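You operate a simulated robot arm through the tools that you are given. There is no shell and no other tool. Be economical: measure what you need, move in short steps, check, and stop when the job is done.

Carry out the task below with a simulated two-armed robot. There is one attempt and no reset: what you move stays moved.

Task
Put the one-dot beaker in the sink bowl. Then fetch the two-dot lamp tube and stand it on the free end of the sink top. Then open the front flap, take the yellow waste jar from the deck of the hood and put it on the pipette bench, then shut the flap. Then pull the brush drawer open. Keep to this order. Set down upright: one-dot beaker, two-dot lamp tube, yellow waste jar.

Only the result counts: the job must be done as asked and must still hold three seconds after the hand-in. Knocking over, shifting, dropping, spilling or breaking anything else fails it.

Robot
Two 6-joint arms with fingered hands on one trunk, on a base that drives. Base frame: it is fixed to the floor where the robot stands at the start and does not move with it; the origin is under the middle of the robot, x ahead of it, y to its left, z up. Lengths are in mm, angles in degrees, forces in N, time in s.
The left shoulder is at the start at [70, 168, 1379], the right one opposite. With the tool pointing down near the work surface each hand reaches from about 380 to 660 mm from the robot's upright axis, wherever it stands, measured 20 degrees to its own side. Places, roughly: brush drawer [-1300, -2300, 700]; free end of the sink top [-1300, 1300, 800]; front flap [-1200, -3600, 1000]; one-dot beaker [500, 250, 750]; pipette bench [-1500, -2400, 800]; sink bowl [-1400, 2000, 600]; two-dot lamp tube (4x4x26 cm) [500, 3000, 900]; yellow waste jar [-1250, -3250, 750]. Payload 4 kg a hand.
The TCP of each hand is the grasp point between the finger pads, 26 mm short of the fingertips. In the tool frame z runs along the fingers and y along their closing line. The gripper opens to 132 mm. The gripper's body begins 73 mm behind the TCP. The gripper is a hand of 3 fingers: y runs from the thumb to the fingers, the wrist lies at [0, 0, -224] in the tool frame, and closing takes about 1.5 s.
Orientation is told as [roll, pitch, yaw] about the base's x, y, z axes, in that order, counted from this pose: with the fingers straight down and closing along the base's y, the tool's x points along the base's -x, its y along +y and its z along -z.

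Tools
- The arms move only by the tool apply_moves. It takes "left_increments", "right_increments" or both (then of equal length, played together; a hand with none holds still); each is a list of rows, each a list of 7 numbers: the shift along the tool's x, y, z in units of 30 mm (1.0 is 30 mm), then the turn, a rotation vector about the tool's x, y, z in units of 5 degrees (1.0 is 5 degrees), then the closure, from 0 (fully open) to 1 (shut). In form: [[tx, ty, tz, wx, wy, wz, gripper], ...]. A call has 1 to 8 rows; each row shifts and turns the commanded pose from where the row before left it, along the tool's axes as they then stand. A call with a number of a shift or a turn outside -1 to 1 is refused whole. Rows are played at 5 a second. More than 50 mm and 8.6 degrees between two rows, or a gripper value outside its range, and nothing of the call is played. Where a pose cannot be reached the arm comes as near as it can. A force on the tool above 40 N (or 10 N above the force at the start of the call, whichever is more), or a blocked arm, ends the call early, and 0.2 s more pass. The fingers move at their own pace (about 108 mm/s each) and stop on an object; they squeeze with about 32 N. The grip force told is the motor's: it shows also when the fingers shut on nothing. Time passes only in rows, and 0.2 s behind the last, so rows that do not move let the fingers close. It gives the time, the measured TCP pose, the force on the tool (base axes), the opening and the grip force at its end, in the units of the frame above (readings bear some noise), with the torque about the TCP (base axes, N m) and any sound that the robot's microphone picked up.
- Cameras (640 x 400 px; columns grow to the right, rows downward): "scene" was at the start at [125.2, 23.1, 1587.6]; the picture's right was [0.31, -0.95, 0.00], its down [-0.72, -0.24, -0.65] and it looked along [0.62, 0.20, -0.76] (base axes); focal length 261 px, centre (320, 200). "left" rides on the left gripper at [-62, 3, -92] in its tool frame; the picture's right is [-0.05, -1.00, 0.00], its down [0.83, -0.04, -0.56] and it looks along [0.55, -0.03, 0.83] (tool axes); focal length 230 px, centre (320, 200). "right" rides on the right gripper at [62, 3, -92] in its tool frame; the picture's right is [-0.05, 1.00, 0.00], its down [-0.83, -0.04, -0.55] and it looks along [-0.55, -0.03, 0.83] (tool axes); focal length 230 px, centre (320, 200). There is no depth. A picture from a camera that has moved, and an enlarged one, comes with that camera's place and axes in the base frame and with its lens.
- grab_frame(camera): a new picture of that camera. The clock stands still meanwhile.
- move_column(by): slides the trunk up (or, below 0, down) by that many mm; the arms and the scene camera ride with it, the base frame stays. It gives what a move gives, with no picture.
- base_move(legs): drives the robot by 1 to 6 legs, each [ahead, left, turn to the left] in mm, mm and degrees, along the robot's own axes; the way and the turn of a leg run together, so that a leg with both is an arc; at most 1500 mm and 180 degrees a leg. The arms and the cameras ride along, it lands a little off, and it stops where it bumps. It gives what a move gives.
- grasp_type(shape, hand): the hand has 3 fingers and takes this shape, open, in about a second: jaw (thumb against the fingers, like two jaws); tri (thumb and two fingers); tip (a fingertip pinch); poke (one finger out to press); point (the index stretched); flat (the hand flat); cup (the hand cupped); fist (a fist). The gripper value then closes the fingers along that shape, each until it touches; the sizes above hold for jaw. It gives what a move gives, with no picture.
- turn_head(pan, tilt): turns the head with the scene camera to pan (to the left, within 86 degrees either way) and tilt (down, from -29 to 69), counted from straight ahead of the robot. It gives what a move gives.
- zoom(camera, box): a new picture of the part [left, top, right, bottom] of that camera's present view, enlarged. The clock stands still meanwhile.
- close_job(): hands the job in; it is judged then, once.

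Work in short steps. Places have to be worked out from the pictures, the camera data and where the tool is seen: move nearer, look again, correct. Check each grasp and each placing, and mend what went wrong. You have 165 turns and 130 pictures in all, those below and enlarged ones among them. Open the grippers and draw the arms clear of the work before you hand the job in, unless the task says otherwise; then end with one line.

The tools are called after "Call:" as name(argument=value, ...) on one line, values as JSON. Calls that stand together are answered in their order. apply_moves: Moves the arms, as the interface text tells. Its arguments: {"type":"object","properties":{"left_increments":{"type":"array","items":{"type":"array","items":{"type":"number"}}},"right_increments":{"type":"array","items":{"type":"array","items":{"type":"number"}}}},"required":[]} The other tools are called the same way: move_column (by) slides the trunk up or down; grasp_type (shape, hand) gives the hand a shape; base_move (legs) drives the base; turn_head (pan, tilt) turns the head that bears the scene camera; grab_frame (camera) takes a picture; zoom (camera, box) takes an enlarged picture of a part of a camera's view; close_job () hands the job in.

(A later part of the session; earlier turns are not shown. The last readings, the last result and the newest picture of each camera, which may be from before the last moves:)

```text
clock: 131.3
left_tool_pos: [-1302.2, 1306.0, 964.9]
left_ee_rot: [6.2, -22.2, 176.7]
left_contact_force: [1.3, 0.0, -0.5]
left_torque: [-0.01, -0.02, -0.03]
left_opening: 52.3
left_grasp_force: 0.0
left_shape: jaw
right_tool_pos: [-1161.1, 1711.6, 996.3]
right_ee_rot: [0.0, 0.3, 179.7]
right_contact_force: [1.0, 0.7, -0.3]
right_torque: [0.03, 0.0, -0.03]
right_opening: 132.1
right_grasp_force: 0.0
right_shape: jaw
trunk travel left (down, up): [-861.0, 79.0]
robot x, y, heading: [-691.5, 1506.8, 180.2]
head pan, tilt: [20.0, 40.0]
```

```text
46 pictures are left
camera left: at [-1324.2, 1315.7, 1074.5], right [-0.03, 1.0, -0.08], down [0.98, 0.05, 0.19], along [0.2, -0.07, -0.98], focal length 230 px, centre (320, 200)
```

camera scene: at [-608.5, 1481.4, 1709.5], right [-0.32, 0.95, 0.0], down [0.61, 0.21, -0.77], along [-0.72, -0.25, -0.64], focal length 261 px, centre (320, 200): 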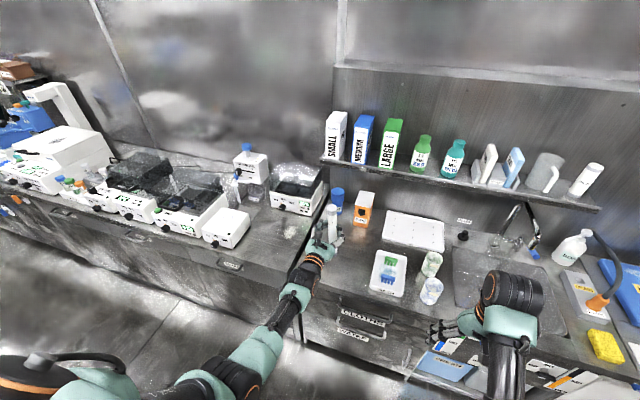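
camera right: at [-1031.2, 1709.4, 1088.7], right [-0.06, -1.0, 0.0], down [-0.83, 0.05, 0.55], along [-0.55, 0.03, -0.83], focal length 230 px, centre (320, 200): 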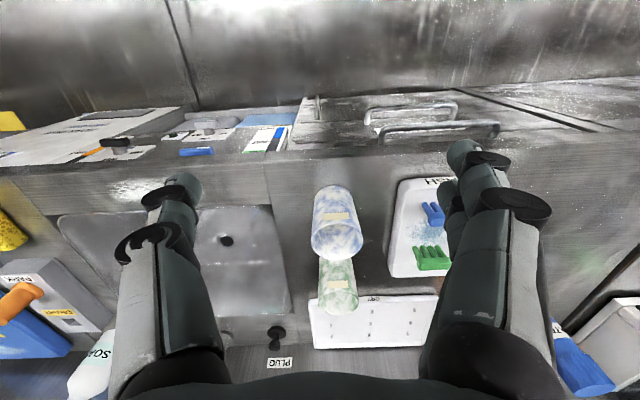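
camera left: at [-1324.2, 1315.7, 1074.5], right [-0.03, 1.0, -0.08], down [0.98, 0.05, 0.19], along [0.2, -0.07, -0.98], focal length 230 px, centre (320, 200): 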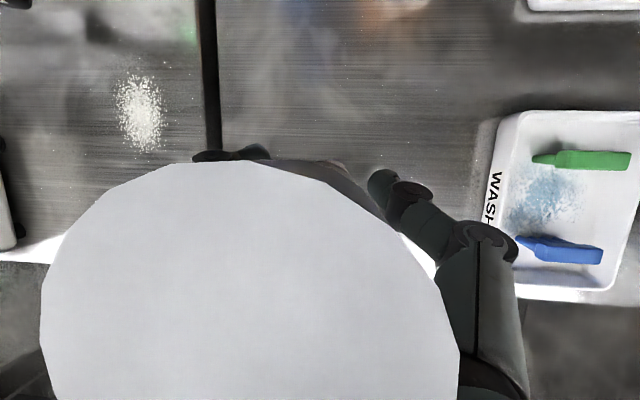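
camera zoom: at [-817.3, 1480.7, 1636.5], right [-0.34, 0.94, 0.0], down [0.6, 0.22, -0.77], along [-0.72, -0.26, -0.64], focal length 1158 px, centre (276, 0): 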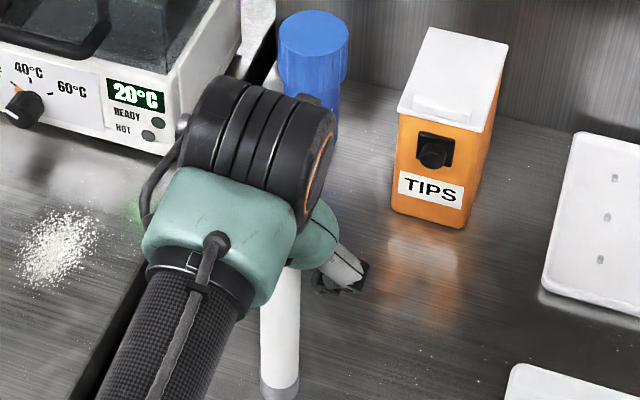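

The tube stands freely. Open wider and rise straight up.

Call:
apply_moves(left_increments=[[0, 0, 0, 0, 0, 0, 0.4], [0, 0, 0, 0, 0, 0, 0.3], [-0.12, 0.03, -0.28, 0, 0, 0, 0.3], [-0.2, 0.05, -0.48, 0, 0, 0, 0.3], [-0.28, 0.08, -0.7, 0, 0, 0, 0.3], [-0.28, 0.08, -0.7, 0, 0, 0, 0.3]])

Call:
zoom(camera="scene", box=[270, 200, 390, 290])

```text
clock: 132.7
left_tool_pos: [-1301.3, 1307.7, 1036.1]
left_ee_rot: [6.3, -22.1, 176.6]
left_contact_force: [0.8, 0.3, -0.6]
left_torque: [-0.02, 0.01, -0.02]
left_opening: 92.0
left_grasp_force: 0.0
left_shape: jaw
right_tool_pos: [-1160.9, 1712.4, 997.6]
right_ee_rot: [0.2, 0.2, 179.6]
right_contact_force: [0.8, 0.3, -0.2]
right_torque: [-0.02, 0.04, 0.0]
right_opening: 131.6
right_grasp_force: 0.1
right_shape: jaw
trunk travel left (down, up): [-861.0, 79.0]
robot x, y, heading: [-687.6, 1512.2, 179.9]
head pan, tilt: [20.0, 40.0]
```

```text
4.44 times, centred on (330, 245) of scene
camera zoom: at [-817.6, 1480.7, 1636.4], right [-0.34, 0.94, 0.0], down [0.6, 0.22, -0.77], along [-0.72, -0.26, -0.64], focal length 1158 px, centre (276, 0)
```

zoom: 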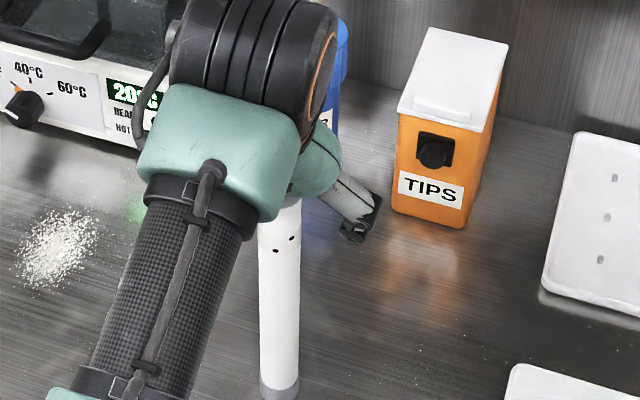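

The tube stands steady with dots visible. Raise by the trunk 75 mm to clear its top, then back off.

Call:
move_column(by=76)

Call:
base_move(legs=[[-220, 0, 0]])

Call:
grab_frame(camera="scene")

```text
clock: 133.8
left_tool_pos: [-1301.8, 1308.1, 1112.0]
left_ee_rot: [6.3, -22.1, 176.6]
left_contact_force: [-0.7, -0.3, -0.2]
left_torque: [-0.02, -0.01, 0.0]
left_opening: 91.9
left_grasp_force: 0.2
left_shape: jaw
right_tool_pos: [-1160.7, 1712.4, 1073.2]
right_ee_rot: [0.1, 0.2, 179.6]
right_contact_force: [0.3, 0.1, 0.1]
right_torque: [-0.01, 0.01, 0.0]
right_opening: 132.0
right_grasp_force: 0.1
right_shape: jaw
trunk travel left (down, up): [-937.0, 3.0]
robot x, y, heading: [-688.7, 1511.3, 179.9]
head pan, tilt: [20.0, 40.0]
```

```text
clock: 135.5
left_tool_pos: [-1086.5, 1308.4, 1109.0]
left_ee_rot: [6.3, -22.0, 176.5]
left_contact_force: [-0.5, -0.2, 0.4]
left_torque: [-0.02, -0.03, -0.02]
left_opening: 91.7
left_grasp_force: 0.1
left_shape: jaw
right_tool_pos: [-945.9, 1711.2, 1070.4]
right_ee_rot: [0.1, 0.4, 179.6]
right_contact_force: [-0.7, 0.1, 0.4]
right_torque: [0.0, -0.01, -0.01]
right_opening: 131.8
right_grasp_force: 0.0
right_shape: jaw
trunk travel left (down, up): [-937.0, 3.0]
robot x, y, heading: [-469.8, 1512.2, 180.1]
head pan, tilt: [20.0, 40.0]
```

```text
44 pictures are left
camera scene: at [-604.8, 1480.3, 1712.0], right [-0.34, 0.94, 0.0], down [0.61, 0.22, -0.76], along [-0.72, -0.26, -0.65], focal length 261 px, centre (320, 200)
```

scene: 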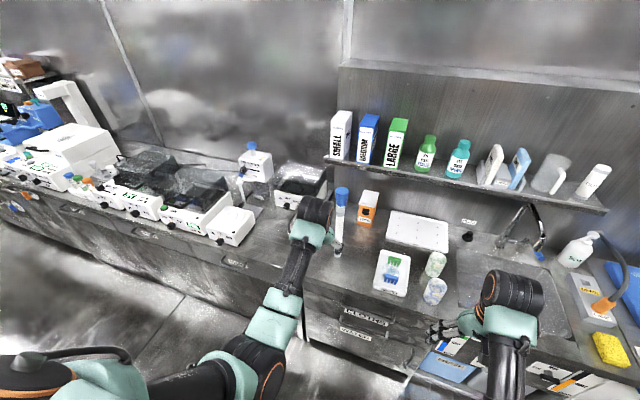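

The tube stands at the free end. Next the hood at y≈−3400: turn left to face −y and look down the corridor.

Call:
base_move(legs=[[0, 0, 90], [1400, 0, 0]])

Call:
turn_head(pan=-20, tilt=20)

Call:
grab_frame(camera="scene")

```text
clock: 146.3
left_tool_pos: [-249.9, -507.0, 1112.5]
left_ee_rot: [6.4, -22.2, -92.9]
left_contact_force: [-0.7, 0.5, -0.6]
left_torque: [-0.01, 0.01, -0.02]
left_opening: 92.1
left_grasp_force: 0.0
left_shape: jaw
right_tool_pos: [-657.9, -369.9, 1072.4]
right_ee_rot: [0.1, 0.1, -89.8]
right_contact_force: [-0.4, -0.2, -0.3]
right_torque: [0.0, 0.01, 0.02]
right_opening: 131.8
right_grasp_force: 0.0
right_shape: jaw
trunk travel left (down, up): [-937.0, 3.0]
robot x, y, heading: [-454.0, 99.4, -89.4]
head pan, tilt: [20.0, 40.0]
```

```text
clock: 147.4
left_tool_pos: [-250.6, -507.9, 1111.7]
left_ee_rot: [6.2, -22.2, -92.8]
left_contact_force: [0.2, -0.7, 0.3]
left_torque: [0.0, -0.03, 0.01]
left_opening: 91.7
left_grasp_force: 0.0
left_shape: jaw
right_tool_pos: [-657.0, -370.9, 1072.1]
right_ee_rot: [0.0, 0.3, -89.8]
right_contact_force: [0.0, -0.1, 0.4]
right_torque: [0.01, 0.02, -0.01]
right_opening: 131.9
right_grasp_force: 0.1
right_shape: jaw
trunk travel left (down, up): [-937.0, 3.0]
robot x, y, heading: [-457.7, 102.2, -89.7]
head pan, tilt: [-20.0, 20.0]
```

```text
43 pictures are left
camera scene: at [-489.9, -35.4, 1743.8], right [-0.94, 0.33, 0.0], down [0.11, 0.32, -0.94], along [-0.31, -0.89, -0.34], focal length 261 px, centre (320, 200)
```

scene: 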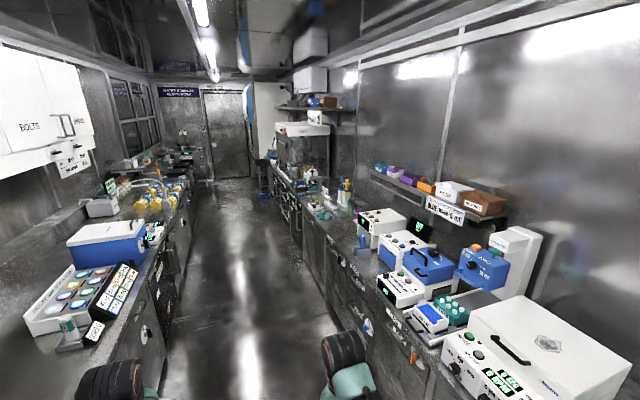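

The corridor runs on (x ≈ −1130…−20); the hood is ahead on the right. I centre at x≈−560 and drive on.

Call:
base_move(legs=[[0, -105, 0], [1300, 0, 0], [1000, 0, 0]])

Call:
turn_head(pan=-45, tilt=30)

Call:
grab_frame(camera="scene")

```text
clock: 159.5
left_tool_pos: [-348.0, -2808.4, 1111.8]
left_ee_rot: [6.3, -22.2, -93.3]
left_contact_force: [0.4, 0.3, -0.2]
left_torque: [0.04, 0.02, 0.01]
left_opening: 92.0
left_grasp_force: 0.0
left_shape: jaw
right_tool_pos: [-754.8, -2666.4, 1071.4]
right_ee_rot: [0.1, 0.0, -90.3]
right_contact_force: [-0.3, 0.1, 0.1]
right_torque: [0.0, 0.04, -0.03]
right_opening: 132.3
right_grasp_force: 0.0
right_shape: jaw
trunk travel left (down, up): [-937.0, 3.0]
robot x, y, heading: [-550.8, -2195.0, -90.3]
head pan, tilt: [-20.0, 20.0]
```

```text
clock: 160.4
left_tool_pos: [-349.2, -2809.5, 1111.5]
left_ee_rot: [6.4, -22.1, -93.3]
left_contact_force: [-0.2, 0.7, -0.8]
left_torque: [0.03, -0.01, -0.01]
left_opening: 92.0
left_grasp_force: 0.0
left_shape: jaw
right_tool_pos: [-753.8, -2668.8, 1073.1]
right_ee_rot: [0.1, 0.2, -90.3]
right_contact_force: [-1.4, -0.7, 0.3]
right_torque: [-0.01, -0.05, 0.02]
right_opening: 132.0
right_grasp_force: 0.0
right_shape: jaw
trunk travel left (down, up): [-937.0, 3.0]
robot x, y, heading: [-554.7, -2195.9, -90.1]
head pan, tilt: [-45.0, 30.0]
```

```text
42 pictures are left
camera scene: at [-615.7, -2312.2, 1727.8], right [-0.71, 0.71, 0.0], down [0.35, 0.35, -0.87], along [-0.61, -0.61, -0.5], focal length 261 px, centre (320, 200)
```

scene: 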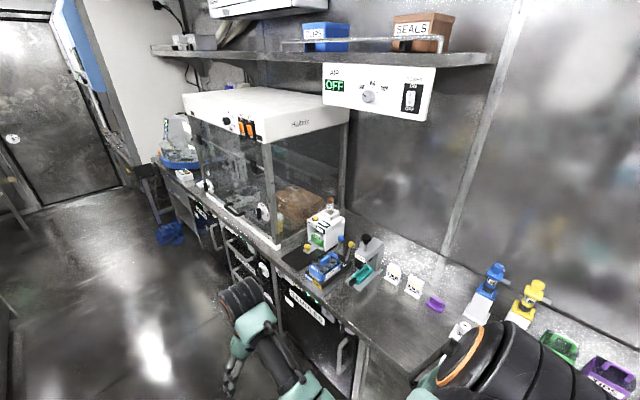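

The hood with its glass front flap is visible; I zoom in on the flap and the pipette bench.

Call:
zoom(camera="scene", box=[150, 80, 390, 300])

```text
1.82 times, centred on (270, 190) of scene
camera zoom: at [-615.7, -2312.2, 1727.8], right [-0.71, 0.71, 0.0], down [0.35, 0.35, -0.87], along [-0.61, -0.61, -0.5], focal length 474 px, centre (411, 218)
```

zoom: 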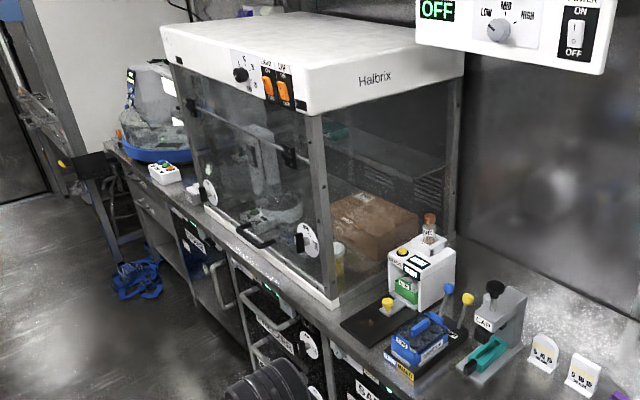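

Estimates: hood front plane x≈−1230 from y −3260 to −4120, flap hinged at z≈1200 with its handle at ≈[-1210,-3700,830]; jar at ≈[-1310,-3320]. I drive to y≈−3500 and turn to face it.

Call:
base_move(legs=[[1300, 60, 0], [0, 0, -90]])

Call:
turn_head(pan=5, tilt=35)

Call:
grab_frame(camera="scene")

```text
clock: 170.8
left_tool_pos: [-1116.1, -3698.7, 1110.8]
left_ee_rot: [6.3, -22.1, 175.7]
left_contact_force: [-0.1, -0.7, -0.2]
left_torque: [-0.01, 0.01, -0.02]
left_opening: 92.1
left_grasp_force: 0.1
left_shape: jaw
right_tool_pos: [-970.6, -3295.4, 1073.1]
right_ee_rot: [0.1, 0.2, 178.9]
right_contact_force: [0.1, 0.2, -0.1]
right_torque: [0.0, -0.01, 0.02]
right_opening: 131.8
right_grasp_force: 0.1
right_shape: jaw
trunk travel left (down, up): [-937.0, 3.0]
robot x, y, heading: [-501.0, -3499.3, 179.2]
head pan, tilt: [-45.0, 30.0]
```

```text
clock: 171.9
left_tool_pos: [-1117.7, -3699.6, 1111.3]
left_ee_rot: [6.3, -22.2, 175.8]
left_contact_force: [0.5, -0.6, 0.1]
left_torque: [0.01, 0.02, 0.03]
left_opening: 92.0
left_grasp_force: 0.1
left_shape: jaw
right_tool_pos: [-970.9, -3295.1, 1073.2]
right_ee_rot: [0.1, 0.2, 178.8]
right_contact_force: [-0.3, -0.5, 0.6]
right_torque: [-0.01, 0.0, 0.01]
right_opening: 132.0
right_grasp_force: 0.1
right_shape: jaw
trunk travel left (down, up): [-937.0, 3.0]
robot x, y, heading: [-502.7, -3502.5, 179.3]
head pan, tilt: [5.0, 35.0]
```

```text
40 pictures are left
camera scene: at [-638.1, -3510.4, 1720.0], right [-0.07, 1.0, 0.0], down [0.57, 0.04, -0.82], along [-0.82, -0.06, -0.57], focal length 261 px, centre (320, 200)
```

scene: 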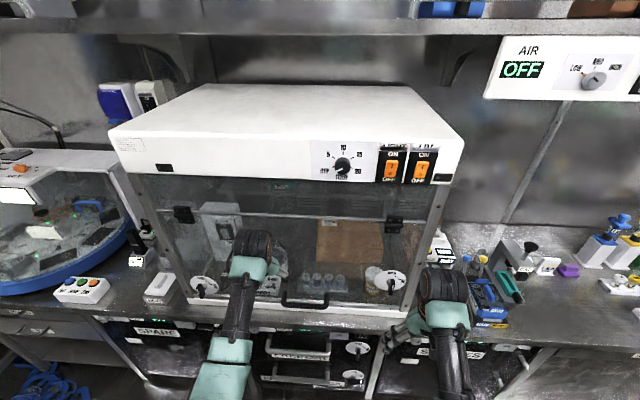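

I zoom on the flap, handle and the jar behind it.

Call:
zoom(camera="scene", box=[160, 190, 460, 330])

```text
2.13 times, centred on (310, 260) of scene
camera zoom: at [-638.1, -3510.4, 1720.0], right [-0.07, 1.0, 0.0], down [0.57, 0.04, -0.82], along [-0.82, -0.06, -0.57], focal length 556 px, centre (341, 72)
```

zoom: 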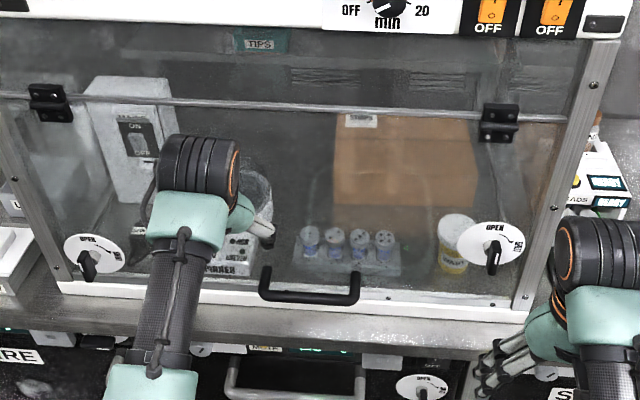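

There are two rotary latches ("OPEN …") at the flap's lower corners. I need to read their state.

Call:
zoom(camera="scene", box=[355, 250, 425, 310])

Call:
zoom(camera="scene", box=[170, 255, 240, 315])

```text
6.67 times, centred on (390, 280) of scene
camera zoom: at [-638.1, -3510.4, 1720.0], right [-0.07, 1.0, 0.0], down [0.57, 0.04, -0.82], along [-0.82, -0.06, -0.57], focal length 1737 px, centre (-147, -333)
```

zoom: 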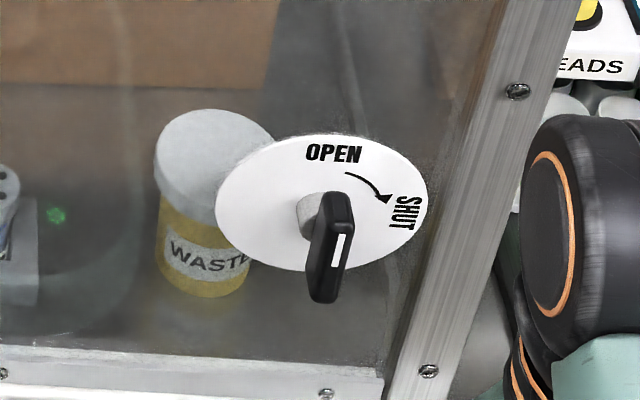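

```text
6.67 times, centred on (205, 285) of scene
camera zoom: at [-638.1, -3510.4, 1720.0], right [-0.07, 1.0, 0.0], down [0.57, 0.04, -0.82], along [-0.82, -0.06, -0.57], focal length 1737 px, centre (1087, -367)
```

zoom: 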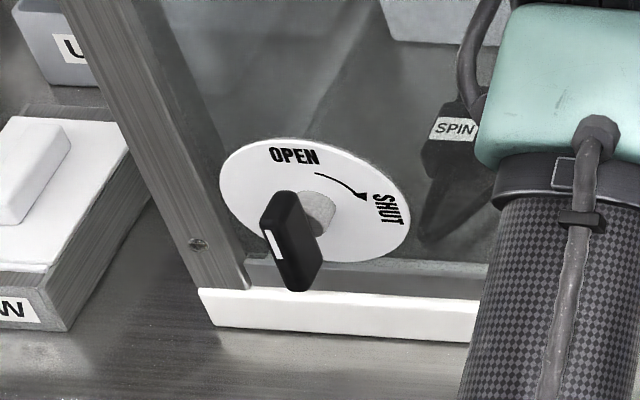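

Latches both stand at OPEN (vertical); the handle bar is at about [-1168, -3605, 905], ~156 mm long, ~47 mm off the glass; jar at ≈[-1305, -3345], top ≈940. I'll grip the bar with the left hand pitched 45° and closing in the vertical plane; first set that orientation clear of the hood.

Call:
base_move(legs=[[-80, 0, 0]])

Call:
apply_moves(left_increments=[[0, 0, 0, 0.56, -0.9, -0.22, 0.3], [0, 0, 0, 0.56, -0.9, -0.22, 0.3], [0, 0, 0, 0, -0.9, 0, 0.3], [0, 0, 0, 0, -0.9, 0, 0.3], [0, 0, 0, 0, -0.9, 0, 0.3]])

Call:
apply_moves(left_increments=[[0, 0, 0, 0, 0, 1, 0.3], [0, 0, 0, 0, 0, 1, 0.3], [0, 0, 0, 0, 0, 1, 0.3], [0, 0, 0, 0, 0, 1, 0.3], [0, 0, 0, 0, 0, 1, 0.3], [0, 0, 0, 0, 0, 1, 0.3], [0, 0, 0, 0, 0, 1, 0.3], [0, 0, 0, 0, 0, 1, 0.3]])

```text
clock: 173.0
left_tool_pos: [-1044.8, -3699.2, 1108.0]
left_ee_rot: [6.3, -21.8, 175.9]
left_contact_force: [-0.1, -1.0, -0.2]
left_torque: [-0.02, -0.05, -0.01]
left_opening: 91.9
left_grasp_force: 0.1
left_shape: jaw
right_tool_pos: [-897.5, -3296.9, 1068.2]
right_ee_rot: [0.1, 0.5, 178.8]
right_contact_force: [-0.7, 0.2, -0.5]
right_torque: [0.02, -0.03, -0.02]
right_opening: 131.8
right_grasp_force: 0.0
right_shape: jaw
trunk travel left (down, up): [-937.0, 3.0]
robot x, y, heading: [-420.8, -3504.3, 178.9]
head pan, tilt: [5.0, 35.0]
```

```text
clock: 174.2
left_tool_pos: [-1038.7, -3700.4, 1112.0]
left_ee_rot: [-0.3, -44.8, 177.9]
left_contact_force: [0.2, 0.3, 0.6]
left_torque: [-0.02, -0.02, -0.02]
left_opening: 92.0
left_grasp_force: 0.0
left_shape: jaw
right_tool_pos: [-892.0, -3296.3, 1071.9]
right_ee_rot: [0.0, 0.1, 178.7]
right_contact_force: [0.5, -0.2, 0.2]
right_torque: [-0.01, 0.0, 0.03]
right_opening: 132.0
right_grasp_force: 0.1
right_shape: jaw
trunk travel left (down, up): [-937.0, 3.0]
robot x, y, heading: [-418.3, -3506.6, 179.2]
head pan, tilt: [5.0, 35.0]
```

```text
clock: 176.0
left_tool_pos: [-1039.1, -3699.1, 1112.8]
left_ee_rot: [32.4, -32.7, 127.7]
left_contact_force: [-0.4, 0.1, -0.2]
left_torque: [0.02, -0.02, 0.03]
left_opening: 92.1
left_grasp_force: 0.0
left_shape: jaw
right_tool_pos: [-891.6, -3297.9, 1071.8]
right_ee_rot: [0.0, 0.3, 178.8]
right_contact_force: [0.4, -0.1, 0.3]
right_torque: [-0.01, 0.03, 0.03]
right_opening: 132.0
right_grasp_force: 0.1
right_shape: jaw
trunk travel left (down, up): [-937.0, 3.0]
robot x, y, heading: [-423.0, -3504.4, 179.0]
head pan, tilt: [5.0, 35.0]
```

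Rotation works; complete the 90°, then shift the base to bring the hand in line with the handle (y≈−3605) and lower the trunk.

Call:
apply_moves(left_increments=[[0, 0, 0, 0, 0, 1, 0.3], [0, 0, 0, 0, 0, 1, 0.3], [0, 0, 0, 0, 0, 1, 0.3], [0, 0, 0, 0, 0, 1, 0.3], [0, 0, 0, 0, 0, 1, 0.3], [0, 0, 0, 0, 0, 1, 0.3], [0, 0, 0, 0, 0, 1, 0.3], [0, 0, 0, 0, 0, 1, 0.3]])

Call:
apply_moves(left_increments=[[0, 0, 0, 0, 0, 1, 0.45], [0, 0, 0, 0, 0, 1, 0.45]])

Call:
base_move(legs=[[0, -88, 1]])

Call:
move_column(by=-130)

Call:
zoom(camera="scene", box=[160, 150, 480, 350])

```text
clock: 177.8
left_tool_pos: [-1037.5, -3698.2, 1111.9]
left_ee_rot: [44.3, -7.2, 94.7]
left_contact_force: [-0.5, 0.5, -0.1]
left_torque: [0.02, 0.01, 0.04]
left_opening: 92.1
left_grasp_force: 0.1
left_shape: jaw
right_tool_pos: [-890.6, -3296.7, 1072.5]
right_ee_rot: [0.1, 0.1, 178.7]
right_contact_force: [-0.4, -0.2, 0.1]
right_torque: [0.01, 0.02, -0.03]
right_opening: 132.0
right_grasp_force: 0.0
right_shape: jaw
trunk travel left (down, up): [-937.0, 3.0]
robot x, y, heading: [-425.5, -3501.9, 179.2]
head pan, tilt: [5.0, 35.0]
```

```text
clock: 178.4
left_tool_pos: [-1037.7, -3699.9, 1111.4]
left_ee_rot: [44.7, -0.2, 87.6]
left_contact_force: [-0.2, 0.5, -0.2]
left_torque: [0.02, 0.0, -0.02]
left_opening: 73.4
left_grasp_force: 0.0
left_shape: jaw
right_tool_pos: [-892.2, -3295.4, 1071.8]
right_ee_rot: [0.1, 0.1, 178.8]
right_contact_force: [0.1, -0.1, 1.0]
right_torque: [-0.02, 0.04, 0.01]
right_opening: 131.6
right_grasp_force: 0.1
right_shape: jaw
trunk travel left (down, up): [-937.0, 3.0]
robot x, y, heading: [-420.9, -3504.9, 178.9]
head pan, tilt: [5.0, 35.0]
```

```text
clock: 179.5
left_tool_pos: [-1033.5, -3629.5, 1110.2]
left_ee_rot: [44.8, -0.5, 88.5]
left_contact_force: [-0.2, 0.1, -0.3]
left_torque: [0.02, 0.01, -0.03]
left_opening: 73.2
left_grasp_force: 0.1
left_shape: jaw
right_tool_pos: [-893.7, -3223.5, 1073.5]
right_ee_rot: [-0.1, 0.2, 179.8]
right_contact_force: [-0.6, 0.2, 1.0]
right_torque: [0.04, -0.02, 0.02]
right_opening: 131.9
right_grasp_force: 0.1
right_shape: jaw
trunk travel left (down, up): [-937.0, 3.0]
robot x, y, heading: [-419.6, -3417.9, -180.2]
head pan, tilt: [5.0, 35.0]
```

```text
clock: 181.1
left_tool_pos: [-1032.8, -3624.4, 981.5]
left_ee_rot: [44.8, -0.1, 88.6]
left_contact_force: [-0.4, -0.3, 0.2]
left_torque: [0.01, -0.01, 0.01]
left_opening: 73.3
left_grasp_force: 0.1
left_shape: jaw
right_tool_pos: [-894.3, -3217.5, 943.1]
right_ee_rot: [0.1, 0.1, 179.9]
right_contact_force: [-0.7, 0.3, -0.3]
right_torque: [-0.04, 0.0, -0.04]
right_opening: 132.0
right_grasp_force: 0.1
right_shape: jaw
trunk travel left (down, up): [-807.0, 133.0]
robot x, y, heading: [-423.0, -3417.9, -180.0]
head pan, tilt: [5.0, 35.0]
```

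```text
2.00 times, centred on (320, 250) of scene
camera zoom: at [-558.3, -3427.0, 1590.1], right [-0.09, 1.0, 0.0], down [0.57, 0.05, -0.82], along [-0.82, -0.07, -0.57], focal length 521 px, centre (320, 100)
```

zoom: 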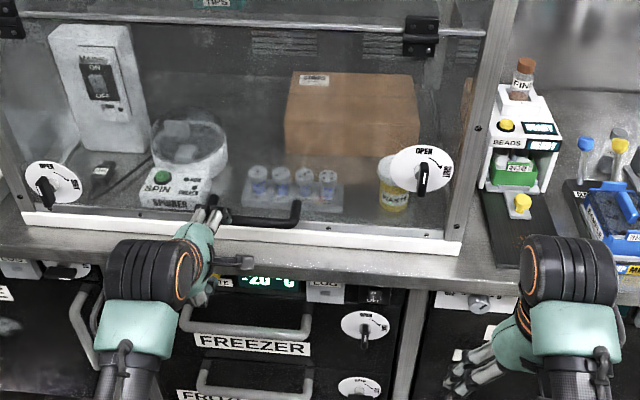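

Triangulated handle bar: x≈−1166, z≈908, y −3680…−3520. I move to a pre-grasp point 60 mm back along the finger line with a 40 mm opening.

Call:
base_move(legs=[[91, -18, 0]])

Call:
move_column(by=-31)

Call:
apply_moves(left_increments=[[0, 0, 0, 0, 0, 0, 0.68], [0, 0, 0, 0, 0, 0, 0.68]])

Call:
grab_frame(camera="left")

```text
clock: 182.2
left_tool_pos: [-1120.4, -3605.9, 982.7]
left_ee_rot: [44.8, -0.1, 88.5]
left_contact_force: [-0.5, -0.3, 1.1]
left_torque: [-0.03, -0.01, 0.02]
left_opening: 73.2
left_grasp_force: 0.1
left_shape: jaw
right_tool_pos: [-982.8, -3200.3, 943.0]
right_ee_rot: [0.1, 0.2, 179.8]
right_contact_force: [-0.6, 0.4, 0.2]
right_torque: [-0.01, 0.02, 0.04]
right_opening: 132.0
right_grasp_force: 0.1
right_shape: jaw
trunk travel left (down, up): [-807.0, 133.0]
robot x, y, heading: [-516.1, -3404.6, -180.0]
head pan, tilt: [5.0, 35.0]
```

```text
clock: 183.0
left_tool_pos: [-1124.0, -3605.6, 951.1]
left_ee_rot: [44.7, -0.1, 88.6]
left_contact_force: [0.3, -0.4, -0.2]
left_torque: [-0.01, 0.0, 0.0]
left_opening: 73.2
left_grasp_force: 0.1
left_shape: jaw
right_tool_pos: [-984.7, -3200.4, 909.9]
right_ee_rot: [0.2, 0.2, 179.9]
right_contact_force: [0.5, -0.7, -0.4]
right_torque: [-0.06, -0.04, -0.06]
right_opening: 131.7
right_grasp_force: 0.1
right_shape: jaw
trunk travel left (down, up): [-776.0, 164.0]
robot x, y, heading: [-513.9, -3400.5, -179.8]
head pan, tilt: [5.0, 35.0]
```

```text
clock: 183.6
left_tool_pos: [-1124.0, -3606.8, 949.7]
left_ee_rot: [44.8, -0.1, 88.7]
left_contact_force: [0.6, 0.1, -0.3]
left_torque: [-0.01, 0.0, 0.05]
left_opening: 42.8
left_grasp_force: 0.1
left_shape: jaw
right_tool_pos: [-984.5, -3200.2, 911.7]
right_ee_rot: [0.2, 0.2, 179.8]
right_contact_force: [-0.4, 0.3, 0.5]
right_torque: [-0.02, -0.03, 0.02]
right_opening: 131.9
right_grasp_force: 0.0
right_shape: jaw
trunk travel left (down, up): [-776.0, 164.0]
robot x, y, heading: [-510.6, -3397.9, -180.0]
head pan, tilt: [5.0, 35.0]
```

```text
35 pictures are left
camera left: at [-1059.5, -3546.1, 1018.6], right [0.71, 0.04, -0.7], down [0.4, -0.84, 0.36], along [-0.58, -0.54, -0.61], focal length 230 px, centre (320, 200)
```

left: 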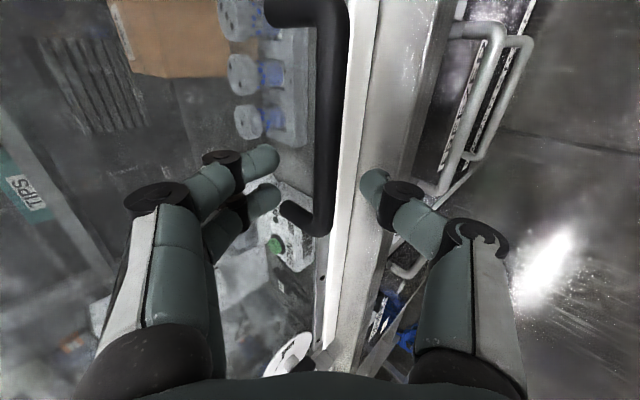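

The bar lies nicely between fingers and thumb. Advance 58 mm along the finger line and look.

Call:
apply_moves(left_increments=[[0, 0, 0.65, 0, 0, 0, 0.68], [0, 0, 0.65, 0, 0, 0, 0.68], [0, 0, 0.6, 0, 0, 0, 0.68]])

Call:
grab_frame(camera="left")

```text
clock: 184.4
left_tool_pos: [-1163.7, -3603.8, 909.3]
left_ee_rot: [44.8, -0.1, 88.7]
left_contact_force: [-0.1, -0.8, -0.6]
left_torque: [0.0, 0.01, -0.02]
left_opening: 42.7
left_grasp_force: 0.0
left_shape: jaw
right_tool_pos: [-984.3, -3200.7, 909.5]
right_ee_rot: [0.2, 0.2, 179.9]
right_contact_force: [0.3, -0.5, -0.1]
right_torque: [-0.01, 0.04, 0.01]
right_opening: 131.7
right_grasp_force: 0.2
right_shape: jaw
trunk travel left (down, up): [-776.0, 164.0]
robot x, y, heading: [-512.2, -3398.6, -179.8]
head pan, tilt: [5.0, 35.0]
```

```text
34 pictures are left
camera left: at [-1100.2, -3545.1, 977.7], right [0.71, 0.04, -0.7], down [0.4, -0.84, 0.36], along [-0.58, -0.54, -0.61], focal length 230 px, centre (320, 200)
```

left: 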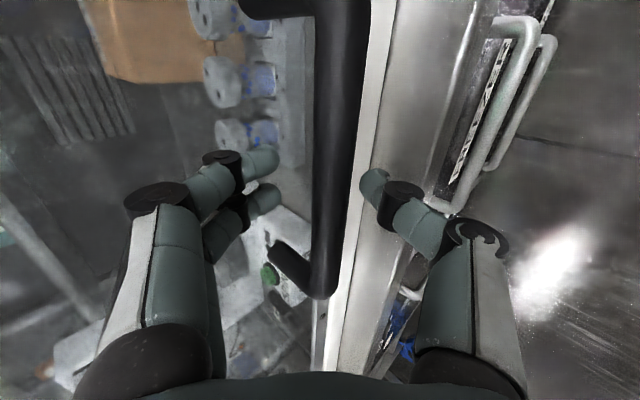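

The bar is between the pads. I close on it and swing the flap along its arc (pivot ≈ x −1215, z 1255) for the first ~16°.

Call:
apply_moves(left_increments=[[0, 0, 0, 0, 0, 0, 0.8], [0, 0, 0, 0, 0, 0, 1], [0, 0, 0, 0, 0, 0, 1], [0, 0, 0, 0, 0, 0, 1]])

Call:
apply_moves(left_increments=[[0, -0.469, -0.667, 0, 0, 0, 1], [0, -0.417, -0.7, 0, 0, 0, 1], [0, -0.37, -0.724, 0, 0, 0, 1], [0, -0.318, -0.752, 0, 0, 0, 1]])

Call:
zoom(camera="scene", box=[140, 140, 480, 350])

```text
clock: 185.4
left_tool_pos: [-1164.1, -3604.3, 906.2]
left_ee_rot: [44.3, 0.0, 88.6]
left_contact_force: [0.3, 0.2, -9.5]
left_torque: [0.02, 0.02, -0.01]
left_opening: 0.0
left_grasp_force: 32.0
left_shape: jaw
right_tool_pos: [-985.6, -3201.4, 910.8]
right_ee_rot: [0.1, 0.2, 179.8]
right_contact_force: [0.4, -0.1, -0.5]
right_torque: [0.02, -0.02, -0.01]
right_opening: 132.0
right_grasp_force: 0.0
right_shape: jaw
trunk travel left (down, up): [-776.0, 164.0]
robot x, y, heading: [-514.2, -3402.4, -180.2]
head pan, tilt: [5.0, 35.0]
```

```text
clock: 186.4
left_tool_pos: [-1067.2, -3605.1, 933.9]
left_ee_rot: [44.4, 0.0, 88.5]
left_contact_force: [5.7, 6.2, -17.5]
left_torque: [0.03, 0.0, -0.01]
left_opening: 0.4
left_grasp_force: 31.9
left_shape: jaw
right_tool_pos: [-983.1, -3199.9, 911.9]
right_ee_rot: [0.2, 0.2, 179.9]
right_contact_force: [0.5, -0.4, -0.5]
right_torque: [0.01, -0.02, -0.01]
right_opening: 132.0
right_grasp_force: 0.1
right_shape: jaw
trunk travel left (down, up): [-776.0, 164.0]
robot x, y, heading: [-507.8, -3402.0, -179.8]
head pan, tilt: [5.0, 35.0]
```

```text
1.88 times, centred on (310, 245) of scene
camera zoom: at [-647.6, -3408.5, 1559.0], right [-0.09, 1.0, 0.0], down [0.57, 0.05, -0.82], along [-0.82, -0.07, -0.57], focal length 490 px, centre (339, 115)
```

zoom: 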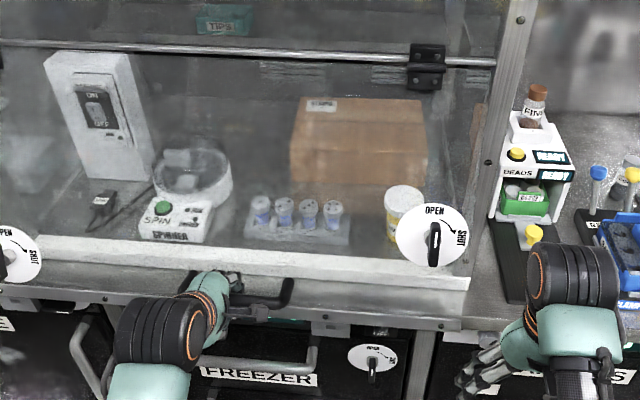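

The flap swings out, the bar is caged in the closed hand. Continue the arc another 16°.

Call:
apply_moves(left_increments=[[0, -0.264, -0.768, 0, 0, 0, 1], [0, -0.212, -0.787, 0, 0, 0, 1], [0, -0.156, -0.797, 0, 0, 0, 1], [0, -0.099, -0.811, 0, 0, 0, 1]])

Call:
apply_moves(left_increments=[[0, -0.042, -0.811, 0, 0, 0, 1], [0, 0.014, -0.816, 0, 0, 0, 1], [0, 0.071, -0.811, 0, 0, 0, 1]])

```text
clock: 187.4
left_tool_pos: [-993.9, -3606.9, 977.4]
left_ee_rot: [44.1, -0.1, 88.3]
left_contact_force: [-11.3, 4.3, -13.6]
left_torque: [0.0, 0.04, 0.03]
left_opening: 0.1
left_grasp_force: 32.3
left_shape: jaw
right_tool_pos: [-978.0, -3200.2, 910.0]
right_ee_rot: [0.2, 1.4, -179.6]
right_contact_force: [12.2, 1.5, 5.4]
right_torque: [-0.45, -0.04, 0.89]
right_opening: 131.6
right_grasp_force: 0.1
right_shape: jaw
trunk travel left (down, up): [-776.0, 164.0]
robot x, y, heading: [-509.4, -3400.5, 180.1]
head pan, tilt: [5.0, 35.0]
stopped in row 4 (left hand): the force on the tool passed its limit at 56 N (the readings are from after the stop); the commanded pose is now the measured one
```

```text
clock: 187.7
left_tool_pos: [-989.6, -3608.1, 980.6]
left_ee_rot: [43.7, 0.1, 88.2]
left_contact_force: [-16.4, -1.8, -10.7]
left_torque: [-0.01, 0.08, 0.04]
left_opening: 0.3
left_grasp_force: 32.0
left_shape: jaw
right_tool_pos: [-975.7, -3199.4, 910.2]
right_ee_rot: [0.3, 2.3, -179.3]
right_contact_force: [14.4, 1.7, 7.0]
right_torque: [-0.52, -0.02, 1.06]
right_opening: 131.6
right_grasp_force: 0.0
right_shape: jaw
trunk travel left (down, up): [-776.0, 164.0]
robot x, y, heading: [-510.4, -3400.2, 179.8]
head pan, tilt: [5.0, 35.0]
stopped in row 1 (left hand): the force on the tool passed its limit at 56 N (the readings are from after the stop); the commanded pose is now the measured one
```

The flap's right edge ran into my right hand. I move the right hand away sideways (+y) by 130 mm.

Call:
apply_moves(right_increments=[[0, -0.8, 0, 0, 0, 0, 0], [0, -0.9, 0, 0, 0, 0, 0], [0, -0.9, 0, 0, 0, 0, 0], [0, -0.9, 0, 0, 0, 0, 0], [0, -0.9, 0, 0, 0, 0, 0]])

Call:
grab_frame(camera="scene")

```text
clock: 188.9
left_tool_pos: [-988.3, -3606.5, 980.7]
left_ee_rot: [43.9, 0.1, 88.3]
left_contact_force: [3.6, -1.8, -2.6]
left_torque: [-0.02, 0.06, -0.01]
left_opening: 0.0
left_grasp_force: 31.7
left_shape: jaw
right_tool_pos: [-979.6, -3066.3, 898.4]
right_ee_rot: [0.2, 1.9, -179.4]
right_contact_force: [0.1, 0.5, -1.0]
right_torque: [0.0, 0.01, 0.02]
right_opening: 131.8
right_grasp_force: 0.0
right_shape: jaw
right hand out of reach, approached as far as the arm can: row 1
trunk travel left (down, up): [-776.0, 164.0]
robot x, y, heading: [-513.7, -3398.1, 180.1]
head pan, tilt: [5.0, 35.0]
```

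```text
32 pictures are left
camera scene: at [-647.8, -3408.0, 1559.0], right [-0.09, 1.0, 0.0], down [0.57, 0.05, -0.82], along [-0.82, -0.07, -0.57], focal length 261 px, centre (320, 200)
```

scene: 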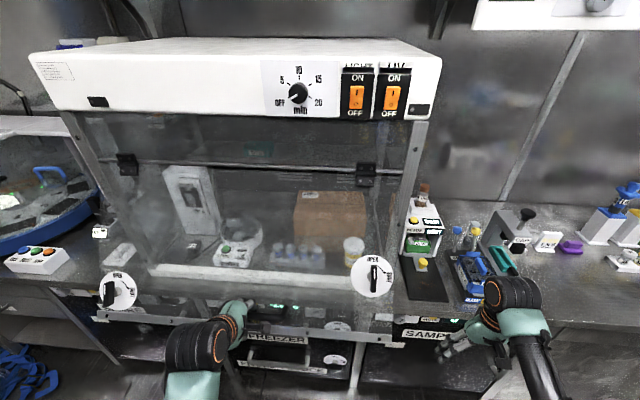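

Flap is ~28° open and loads are small, suggesting it may hold by itself. I test by opening the fingers without moving.

Call:
apply_moves(left_increments=[[0, 0, 0, 0, 0, 0, 0.8], [0, 0, 0, 0, 0, 0, 0.65], [0, 0, 0, 0, 0, 0, 0.6], [0, 0, 0, 0, 0, 0, 0.6], [0, 0, 0, 0, 0, 0, 0.6]])

Call:
grab_frame(camera="left")

```text
clock: 190.1
left_tool_pos: [-988.8, -3607.2, 981.6]
left_ee_rot: [43.8, 0.0, 88.3]
left_contact_force: [-1.2, 0.4, 0.5]
left_torque: [0.0, 0.02, -0.02]
left_opening: 52.5
left_grasp_force: 0.1
left_shape: jaw
right_tool_pos: [-979.9, -3068.8, 899.1]
right_ee_rot: [0.4, 1.9, -179.5]
right_contact_force: [-0.1, 0.4, 0.0]
right_torque: [-0.04, 0.01, -0.01]
right_opening: 132.1
right_grasp_force: 0.0
right_shape: jaw
trunk travel left (down, up): [-776.0, 164.0]
robot x, y, heading: [-508.7, -3399.2, 180.0]
head pan, tilt: [5.0, 35.0]
```

```text
31 pictures are left
camera left: at [-924.3, -3547.2, 1050.9], right [0.72, 0.03, -0.69], down [0.39, -0.84, 0.37], along [-0.57, -0.54, -0.62], focal length 230 px, centre (320, 200)
```

left: 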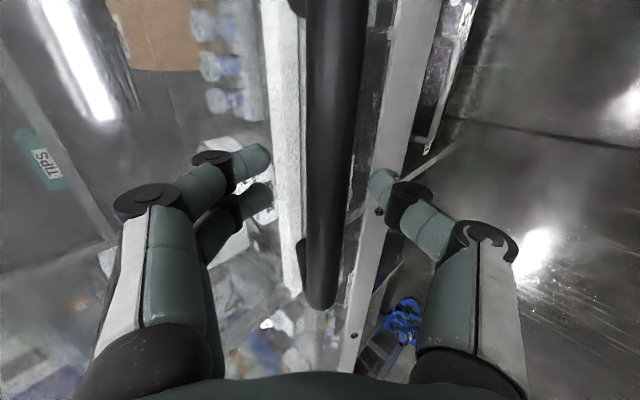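

The flap holds by itself (≈36° open; bar at ≈[-971, 999]). I withdraw the hand, back the base 130 mm, and re-engage with more arm room.

Call:
apply_moves(left_increments=[[0, 0, -0.9, 0, 0, 0, 0.6], [0, 0, -0.9, 0, 0, 0, 0.6], [0, 0, -0.6, 0, 0, 0, 0.6]])

Call:
base_move(legs=[[-130, 0, 0]])

Call:
apply_moves(left_increments=[[0, 0.7, 0.7, 0, 0, 0, 0.6], [0, 0.7, 0.7, 0, 0, 0, 0.6], [0, 0.7, 0.7, 0, 0, 0, 0.6], [0, 0.5, 0.5, 0, 0, 0, 0.6]])

Call:
grab_frame(camera="left")

```text
clock: 190.9
left_tool_pos: [-950.3, -3627.4, 1031.5]
left_ee_rot: [44.6, 5.5, 86.8]
left_contact_force: [-0.5, -0.8, -0.6]
left_torque: [-0.03, -0.01, 0.04]
left_opening: 52.1
left_grasp_force: 0.1
left_shape: jaw
left hand out of reach, approached as far as the arm can: row 3
right_tool_pos: [-978.6, -3067.3, 898.5]
right_ee_rot: [0.2, 1.9, -179.5]
right_contact_force: [0.1, -0.1, 0.4]
right_torque: [-0.02, 0.01, -0.03]
right_opening: 131.9
right_grasp_force: 0.0
right_shape: jaw
trunk travel left (down, up): [-776.0, 164.0]
robot x, y, heading: [-510.4, -3398.9, 179.9]
head pan, tilt: [5.0, 35.0]
```

```text
clock: 192.2
left_tool_pos: [-821.5, -3626.8, 1028.7]
left_ee_rot: [44.2, 5.6, 86.7]
left_contact_force: [-0.4, -0.1, -0.1]
left_torque: [0.01, -0.01, 0.02]
left_opening: 52.1
left_grasp_force: 0.1
left_shape: jaw
right_tool_pos: [-851.0, -3067.8, 898.8]
right_ee_rot: [0.4, 2.0, -179.4]
right_contact_force: [-0.3, 0.3, 0.1]
right_torque: [0.02, 0.01, 0.01]
right_opening: 132.1
right_grasp_force: 0.0
right_shape: jaw
trunk travel left (down, up): [-776.0, 164.0]
robot x, y, heading: [-382.1, -3402.4, 179.8]
head pan, tilt: [5.0, 35.0]
```

```text
clock: 193.2
left_tool_pos: [-930.9, -3621.3, 1027.1]
left_ee_rot: [44.3, 5.5, 86.7]
left_contact_force: [0.3, -0.3, -0.2]
left_torque: [-0.02, -0.01, -0.01]
left_opening: 52.2
left_grasp_force: 0.1
left_shape: jaw
right_tool_pos: [-851.1, -3067.6, 898.5]
right_ee_rot: [0.3, 2.0, -179.4]
right_contact_force: [-0.3, -0.2, -0.2]
right_torque: [0.01, -0.01, 0.02]
right_opening: 131.8
right_grasp_force: 0.1
right_shape: jaw
trunk travel left (down, up): [-776.0, 164.0]
robot x, y, heading: [-384.7, -3403.5, 179.9]
head pan, tilt: [5.0, 35.0]
```

```text
30 pictures are left
camera left: at [-865.8, -3556.9, 1088.9], right [0.71, -0.06, -0.7], down [0.37, -0.81, 0.45], along [-0.59, -0.58, -0.56], focal length 230 px, centre (320, 200)
```

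left: 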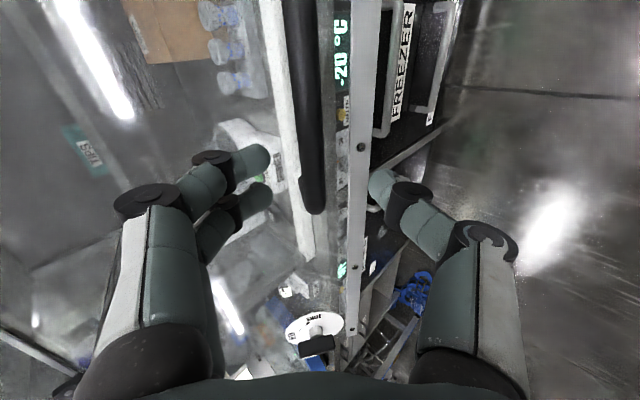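

Bar lies between the fingers. Engage, close, and continue the arc.

Call:
apply_moves(left_increments=[[-0.25, 0.1, 0.9, 0, 0, 0, 0.6], [-0.25, 0.1, 0.8, 0, 0, 0, 0.6], [0, 0, 0, 0, 0, 0, 0.8], [0, 0, 0, 0, 0, 0, 1], [0, 0, 0, 0, 0, 0, 1], [0, 0, 0, 0, 0, 0, 1]])

Call:
apply_moves(left_increments=[[0, 0.014, -0.816, 0, 0, 0, 1], [0, 0.071, -0.811, 0, 0, 0, 1], [0, 0.127, -0.806, 0, 0, 0, 1], [0, 0.184, -0.792, 0, 0, 0, 1]])

Call:
grab_frame(camera="scene")

```text
clock: 194.6
left_tool_pos: [-969.5, -3606.0, 993.9]
left_ee_rot: [44.4, 5.7, 86.7]
left_contact_force: [0.2, 0.3, -0.4]
left_torque: [0.01, 0.03, 0.04]
left_opening: 10.4
left_grasp_force: 32.2
left_shape: jaw
right_tool_pos: [-849.5, -3068.0, 898.8]
right_ee_rot: [0.3, 1.8, -179.5]
right_contact_force: [0.0, -0.7, 0.2]
right_torque: [0.03, 0.0, 0.02]
right_opening: 131.7
right_grasp_force: 0.1
right_shape: jaw
trunk travel left (down, up): [-776.0, 164.0]
robot x, y, heading: [-383.9, -3399.7, 179.6]
head pan, tilt: [5.0, 35.0]
```

```text
clock: 195.8
left_tool_pos: [-910.0, -3634.8, 1068.4]
left_ee_rot: [43.9, 11.4, 87.2]
left_contact_force: [-0.5, 0.9, -0.6]
left_torque: [0.02, -0.01, 0.0]
left_opening: 4.6
left_grasp_force: 32.0
left_shape: jaw
right_tool_pos: [-848.7, -3068.3, 899.0]
right_ee_rot: [0.3, 1.9, -179.4]
right_contact_force: [-0.6, -1.0, -0.4]
right_torque: [-0.02, 0.03, 0.01]
right_opening: 132.0
right_grasp_force: 0.0
right_shape: jaw
trunk travel left (down, up): [-776.0, 164.0]
robot x, y, heading: [-381.9, -3402.6, 179.9]
head pan, tilt: [5.0, 35.0]
stopped in row 4 (left hand): the arm was blocked; the commanded pose is now the measured one
```

```text
29 pictures are left
camera scene: at [-518.7, -3408.6, 1559.0], right [-0.09, 1.0, 0.0], down [0.57, 0.05, -0.82], along [-0.82, -0.07, -0.57], focal length 261 px, centre (320, 200)
```

scene: 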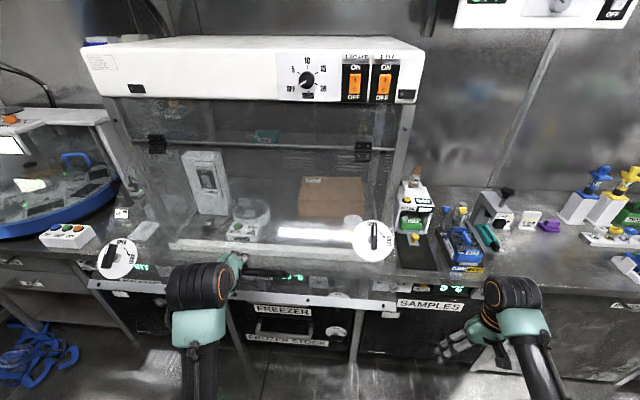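

Flap is ~55° open and the arm hit its limit; I go on opening with small trunk-up/base-back steps, hand still caging the bar.

Call:
move_column(by=25)

Call:
base_move(legs=[[-14, 0, 0]])

Call:
move_column(by=25)

Call:
base_move(legs=[[-12, 0, 0]])

Call:
move_column(by=30)

Call:
base_move(legs=[[-10, 0, 0]])

Call:
move_column(by=25)

Call:
grab_frame(camera="scene")

```text
clock: 196.5
left_tool_pos: [-910.5, -3634.2, 1092.8]
left_ee_rot: [44.0, 11.3, 87.3]
left_contact_force: [0.3, -0.3, 0.3]
left_torque: [0.0, -0.02, 0.0]
left_opening: 4.6
left_grasp_force: 31.9
left_shape: jaw
right_tool_pos: [-850.6, -3067.8, 922.6]
right_ee_rot: [0.2, 2.0, -179.5]
right_contact_force: [-0.6, 0.0, 0.3]
right_torque: [-0.01, 0.01, 0.02]
right_opening: 131.9
right_grasp_force: 0.0
right_shape: jaw
trunk travel left (down, up): [-801.0, 139.0]
robot x, y, heading: [-383.7, -3398.0, 179.8]
head pan, tilt: [5.0, 35.0]
```

```text
clock: 197.2
left_tool_pos: [-897.6, -3634.9, 1091.2]
left_ee_rot: [43.7, 11.5, 87.4]
left_contact_force: [0.1, -0.6, -0.9]
left_torque: [0.01, -0.04, -0.03]
left_opening: 4.5
left_grasp_force: 31.6
left_shape: jaw
right_tool_pos: [-838.8, -3067.4, 921.9]
right_ee_rot: [0.4, 2.2, -179.6]
right_contact_force: [0.0, 0.1, -0.4]
right_torque: [-0.03, 0.01, -0.01]
right_opening: 131.9
right_grasp_force: 0.1
right_shape: jaw
trunk travel left (down, up): [-801.0, 139.0]
robot x, y, heading: [-365.5, -3398.4, 180.2]
head pan, tilt: [5.0, 35.0]
```

```text
clock: 197.9
left_tool_pos: [-895.7, -3636.0, 1118.2]
left_ee_rot: [43.9, 11.4, 87.3]
left_contact_force: [-0.5, 0.4, -0.9]
left_torque: [-0.02, 0.01, -0.01]
left_opening: 4.6
left_grasp_force: 31.5
left_shape: jaw
right_tool_pos: [-835.9, -3067.2, 948.1]
right_ee_rot: [0.3, 1.9, -179.4]
right_contact_force: [0.3, 0.3, 0.0]
right_torque: [0.02, -0.03, 0.02]
right_opening: 131.9
right_grasp_force: 0.1
right_shape: jaw
trunk travel left (down, up): [-826.0, 114.0]
robot x, y, heading: [-368.3, -3400.1, 179.8]
head pan, tilt: [5.0, 35.0]
```

```text
clock: 198.7
left_tool_pos: [-885.4, -3635.2, 1115.0]
left_ee_rot: [43.7, 11.3, 87.3]
left_contact_force: [-0.1, 0.0, -0.4]
left_torque: [-0.03, 0.02, -0.01]
left_opening: 4.2
left_grasp_force: 32.3
left_shape: jaw
right_tool_pos: [-827.6, -3067.0, 948.2]
right_ee_rot: [0.2, 2.0, -179.5]
right_contact_force: [-0.2, -0.7, 0.4]
right_torque: [0.02, -0.02, -0.02]
right_opening: 131.8
right_grasp_force: 0.0
right_shape: jaw
trunk travel left (down, up): [-826.0, 114.0]
robot x, y, heading: [-352.6, -3398.2, 179.9]
head pan, tilt: [5.0, 35.0]
```

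```text
clock: 199.4
left_tool_pos: [-883.0, -3635.0, 1146.8]
left_ee_rot: [43.9, 11.6, 87.3]
left_contact_force: [0.3, -1.1, 0.7]
left_torque: [-0.02, -0.01, 0.0]
left_opening: 4.3
left_grasp_force: 31.5
left_shape: jaw
right_tool_pos: [-825.2, -3067.9, 979.0]
right_ee_rot: [0.3, 1.9, -179.4]
right_contact_force: [0.1, -0.3, 0.9]
right_torque: [-0.01, -0.01, 0.01]
right_opening: 131.5
right_grasp_force: 0.2
right_shape: jaw
trunk travel left (down, up): [-856.0, 84.0]
robot x, y, heading: [-352.8, -3400.3, 180.0]
head pan, tilt: [5.0, 35.0]
```

```text
clock: 200.2
left_tool_pos: [-874.6, -3635.7, 1147.3]
left_ee_rot: [43.7, 11.4, 87.3]
left_contact_force: [-0.6, 0.4, -0.1]
left_torque: [-0.01, -0.03, -0.02]
left_opening: 4.4
left_grasp_force: 31.6
left_shape: jaw
right_tool_pos: [-816.3, -3068.5, 978.2]
right_ee_rot: [0.4, 2.0, -179.5]
right_contact_force: [-0.8, 0.3, 0.0]
right_torque: [-0.01, -0.05, 0.01]
right_opening: 132.1
right_grasp_force: 0.1
right_shape: jaw
trunk travel left (down, up): [-856.0, 84.0]
robot x, y, heading: [-346.6, -3399.8, 179.7]
head pan, tilt: [5.0, 35.0]
```

```text
clock: 200.9
left_tool_pos: [-873.6, -3636.3, 1173.7]
left_ee_rot: [43.9, 11.5, 87.3]
left_contact_force: [-0.1, 0.8, -1.0]
left_torque: [0.02, 0.0, 0.0]
left_opening: 4.1
left_grasp_force: 32.0
left_shape: jaw
right_tool_pos: [-816.0, -3067.2, 1002.7]
right_ee_rot: [0.2, 1.8, -179.5]
right_contact_force: [0.3, -0.5, -0.4]
right_torque: [0.01, 0.0, 0.01]
right_opening: 131.9
right_grasp_force: 0.1
right_shape: jaw
trunk travel left (down, up): [-881.0, 59.0]
robot x, y, heading: [-345.0, -3396.6, 180.0]
head pan, tilt: [5.0, 35.0]
```

```text
28 pictures are left
camera scene: at [-483.5, -3408.8, 1664.0], right [-0.09, 1.0, 0.0], down [0.57, 0.05, -0.82], along [-0.82, -0.07, -0.57], focal length 261 px, centre (320, 200)
```

scene: 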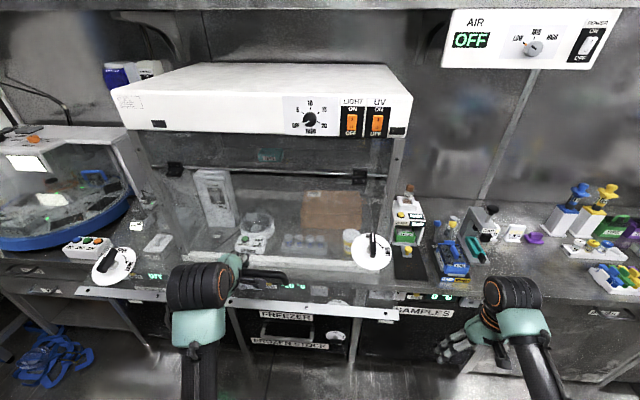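

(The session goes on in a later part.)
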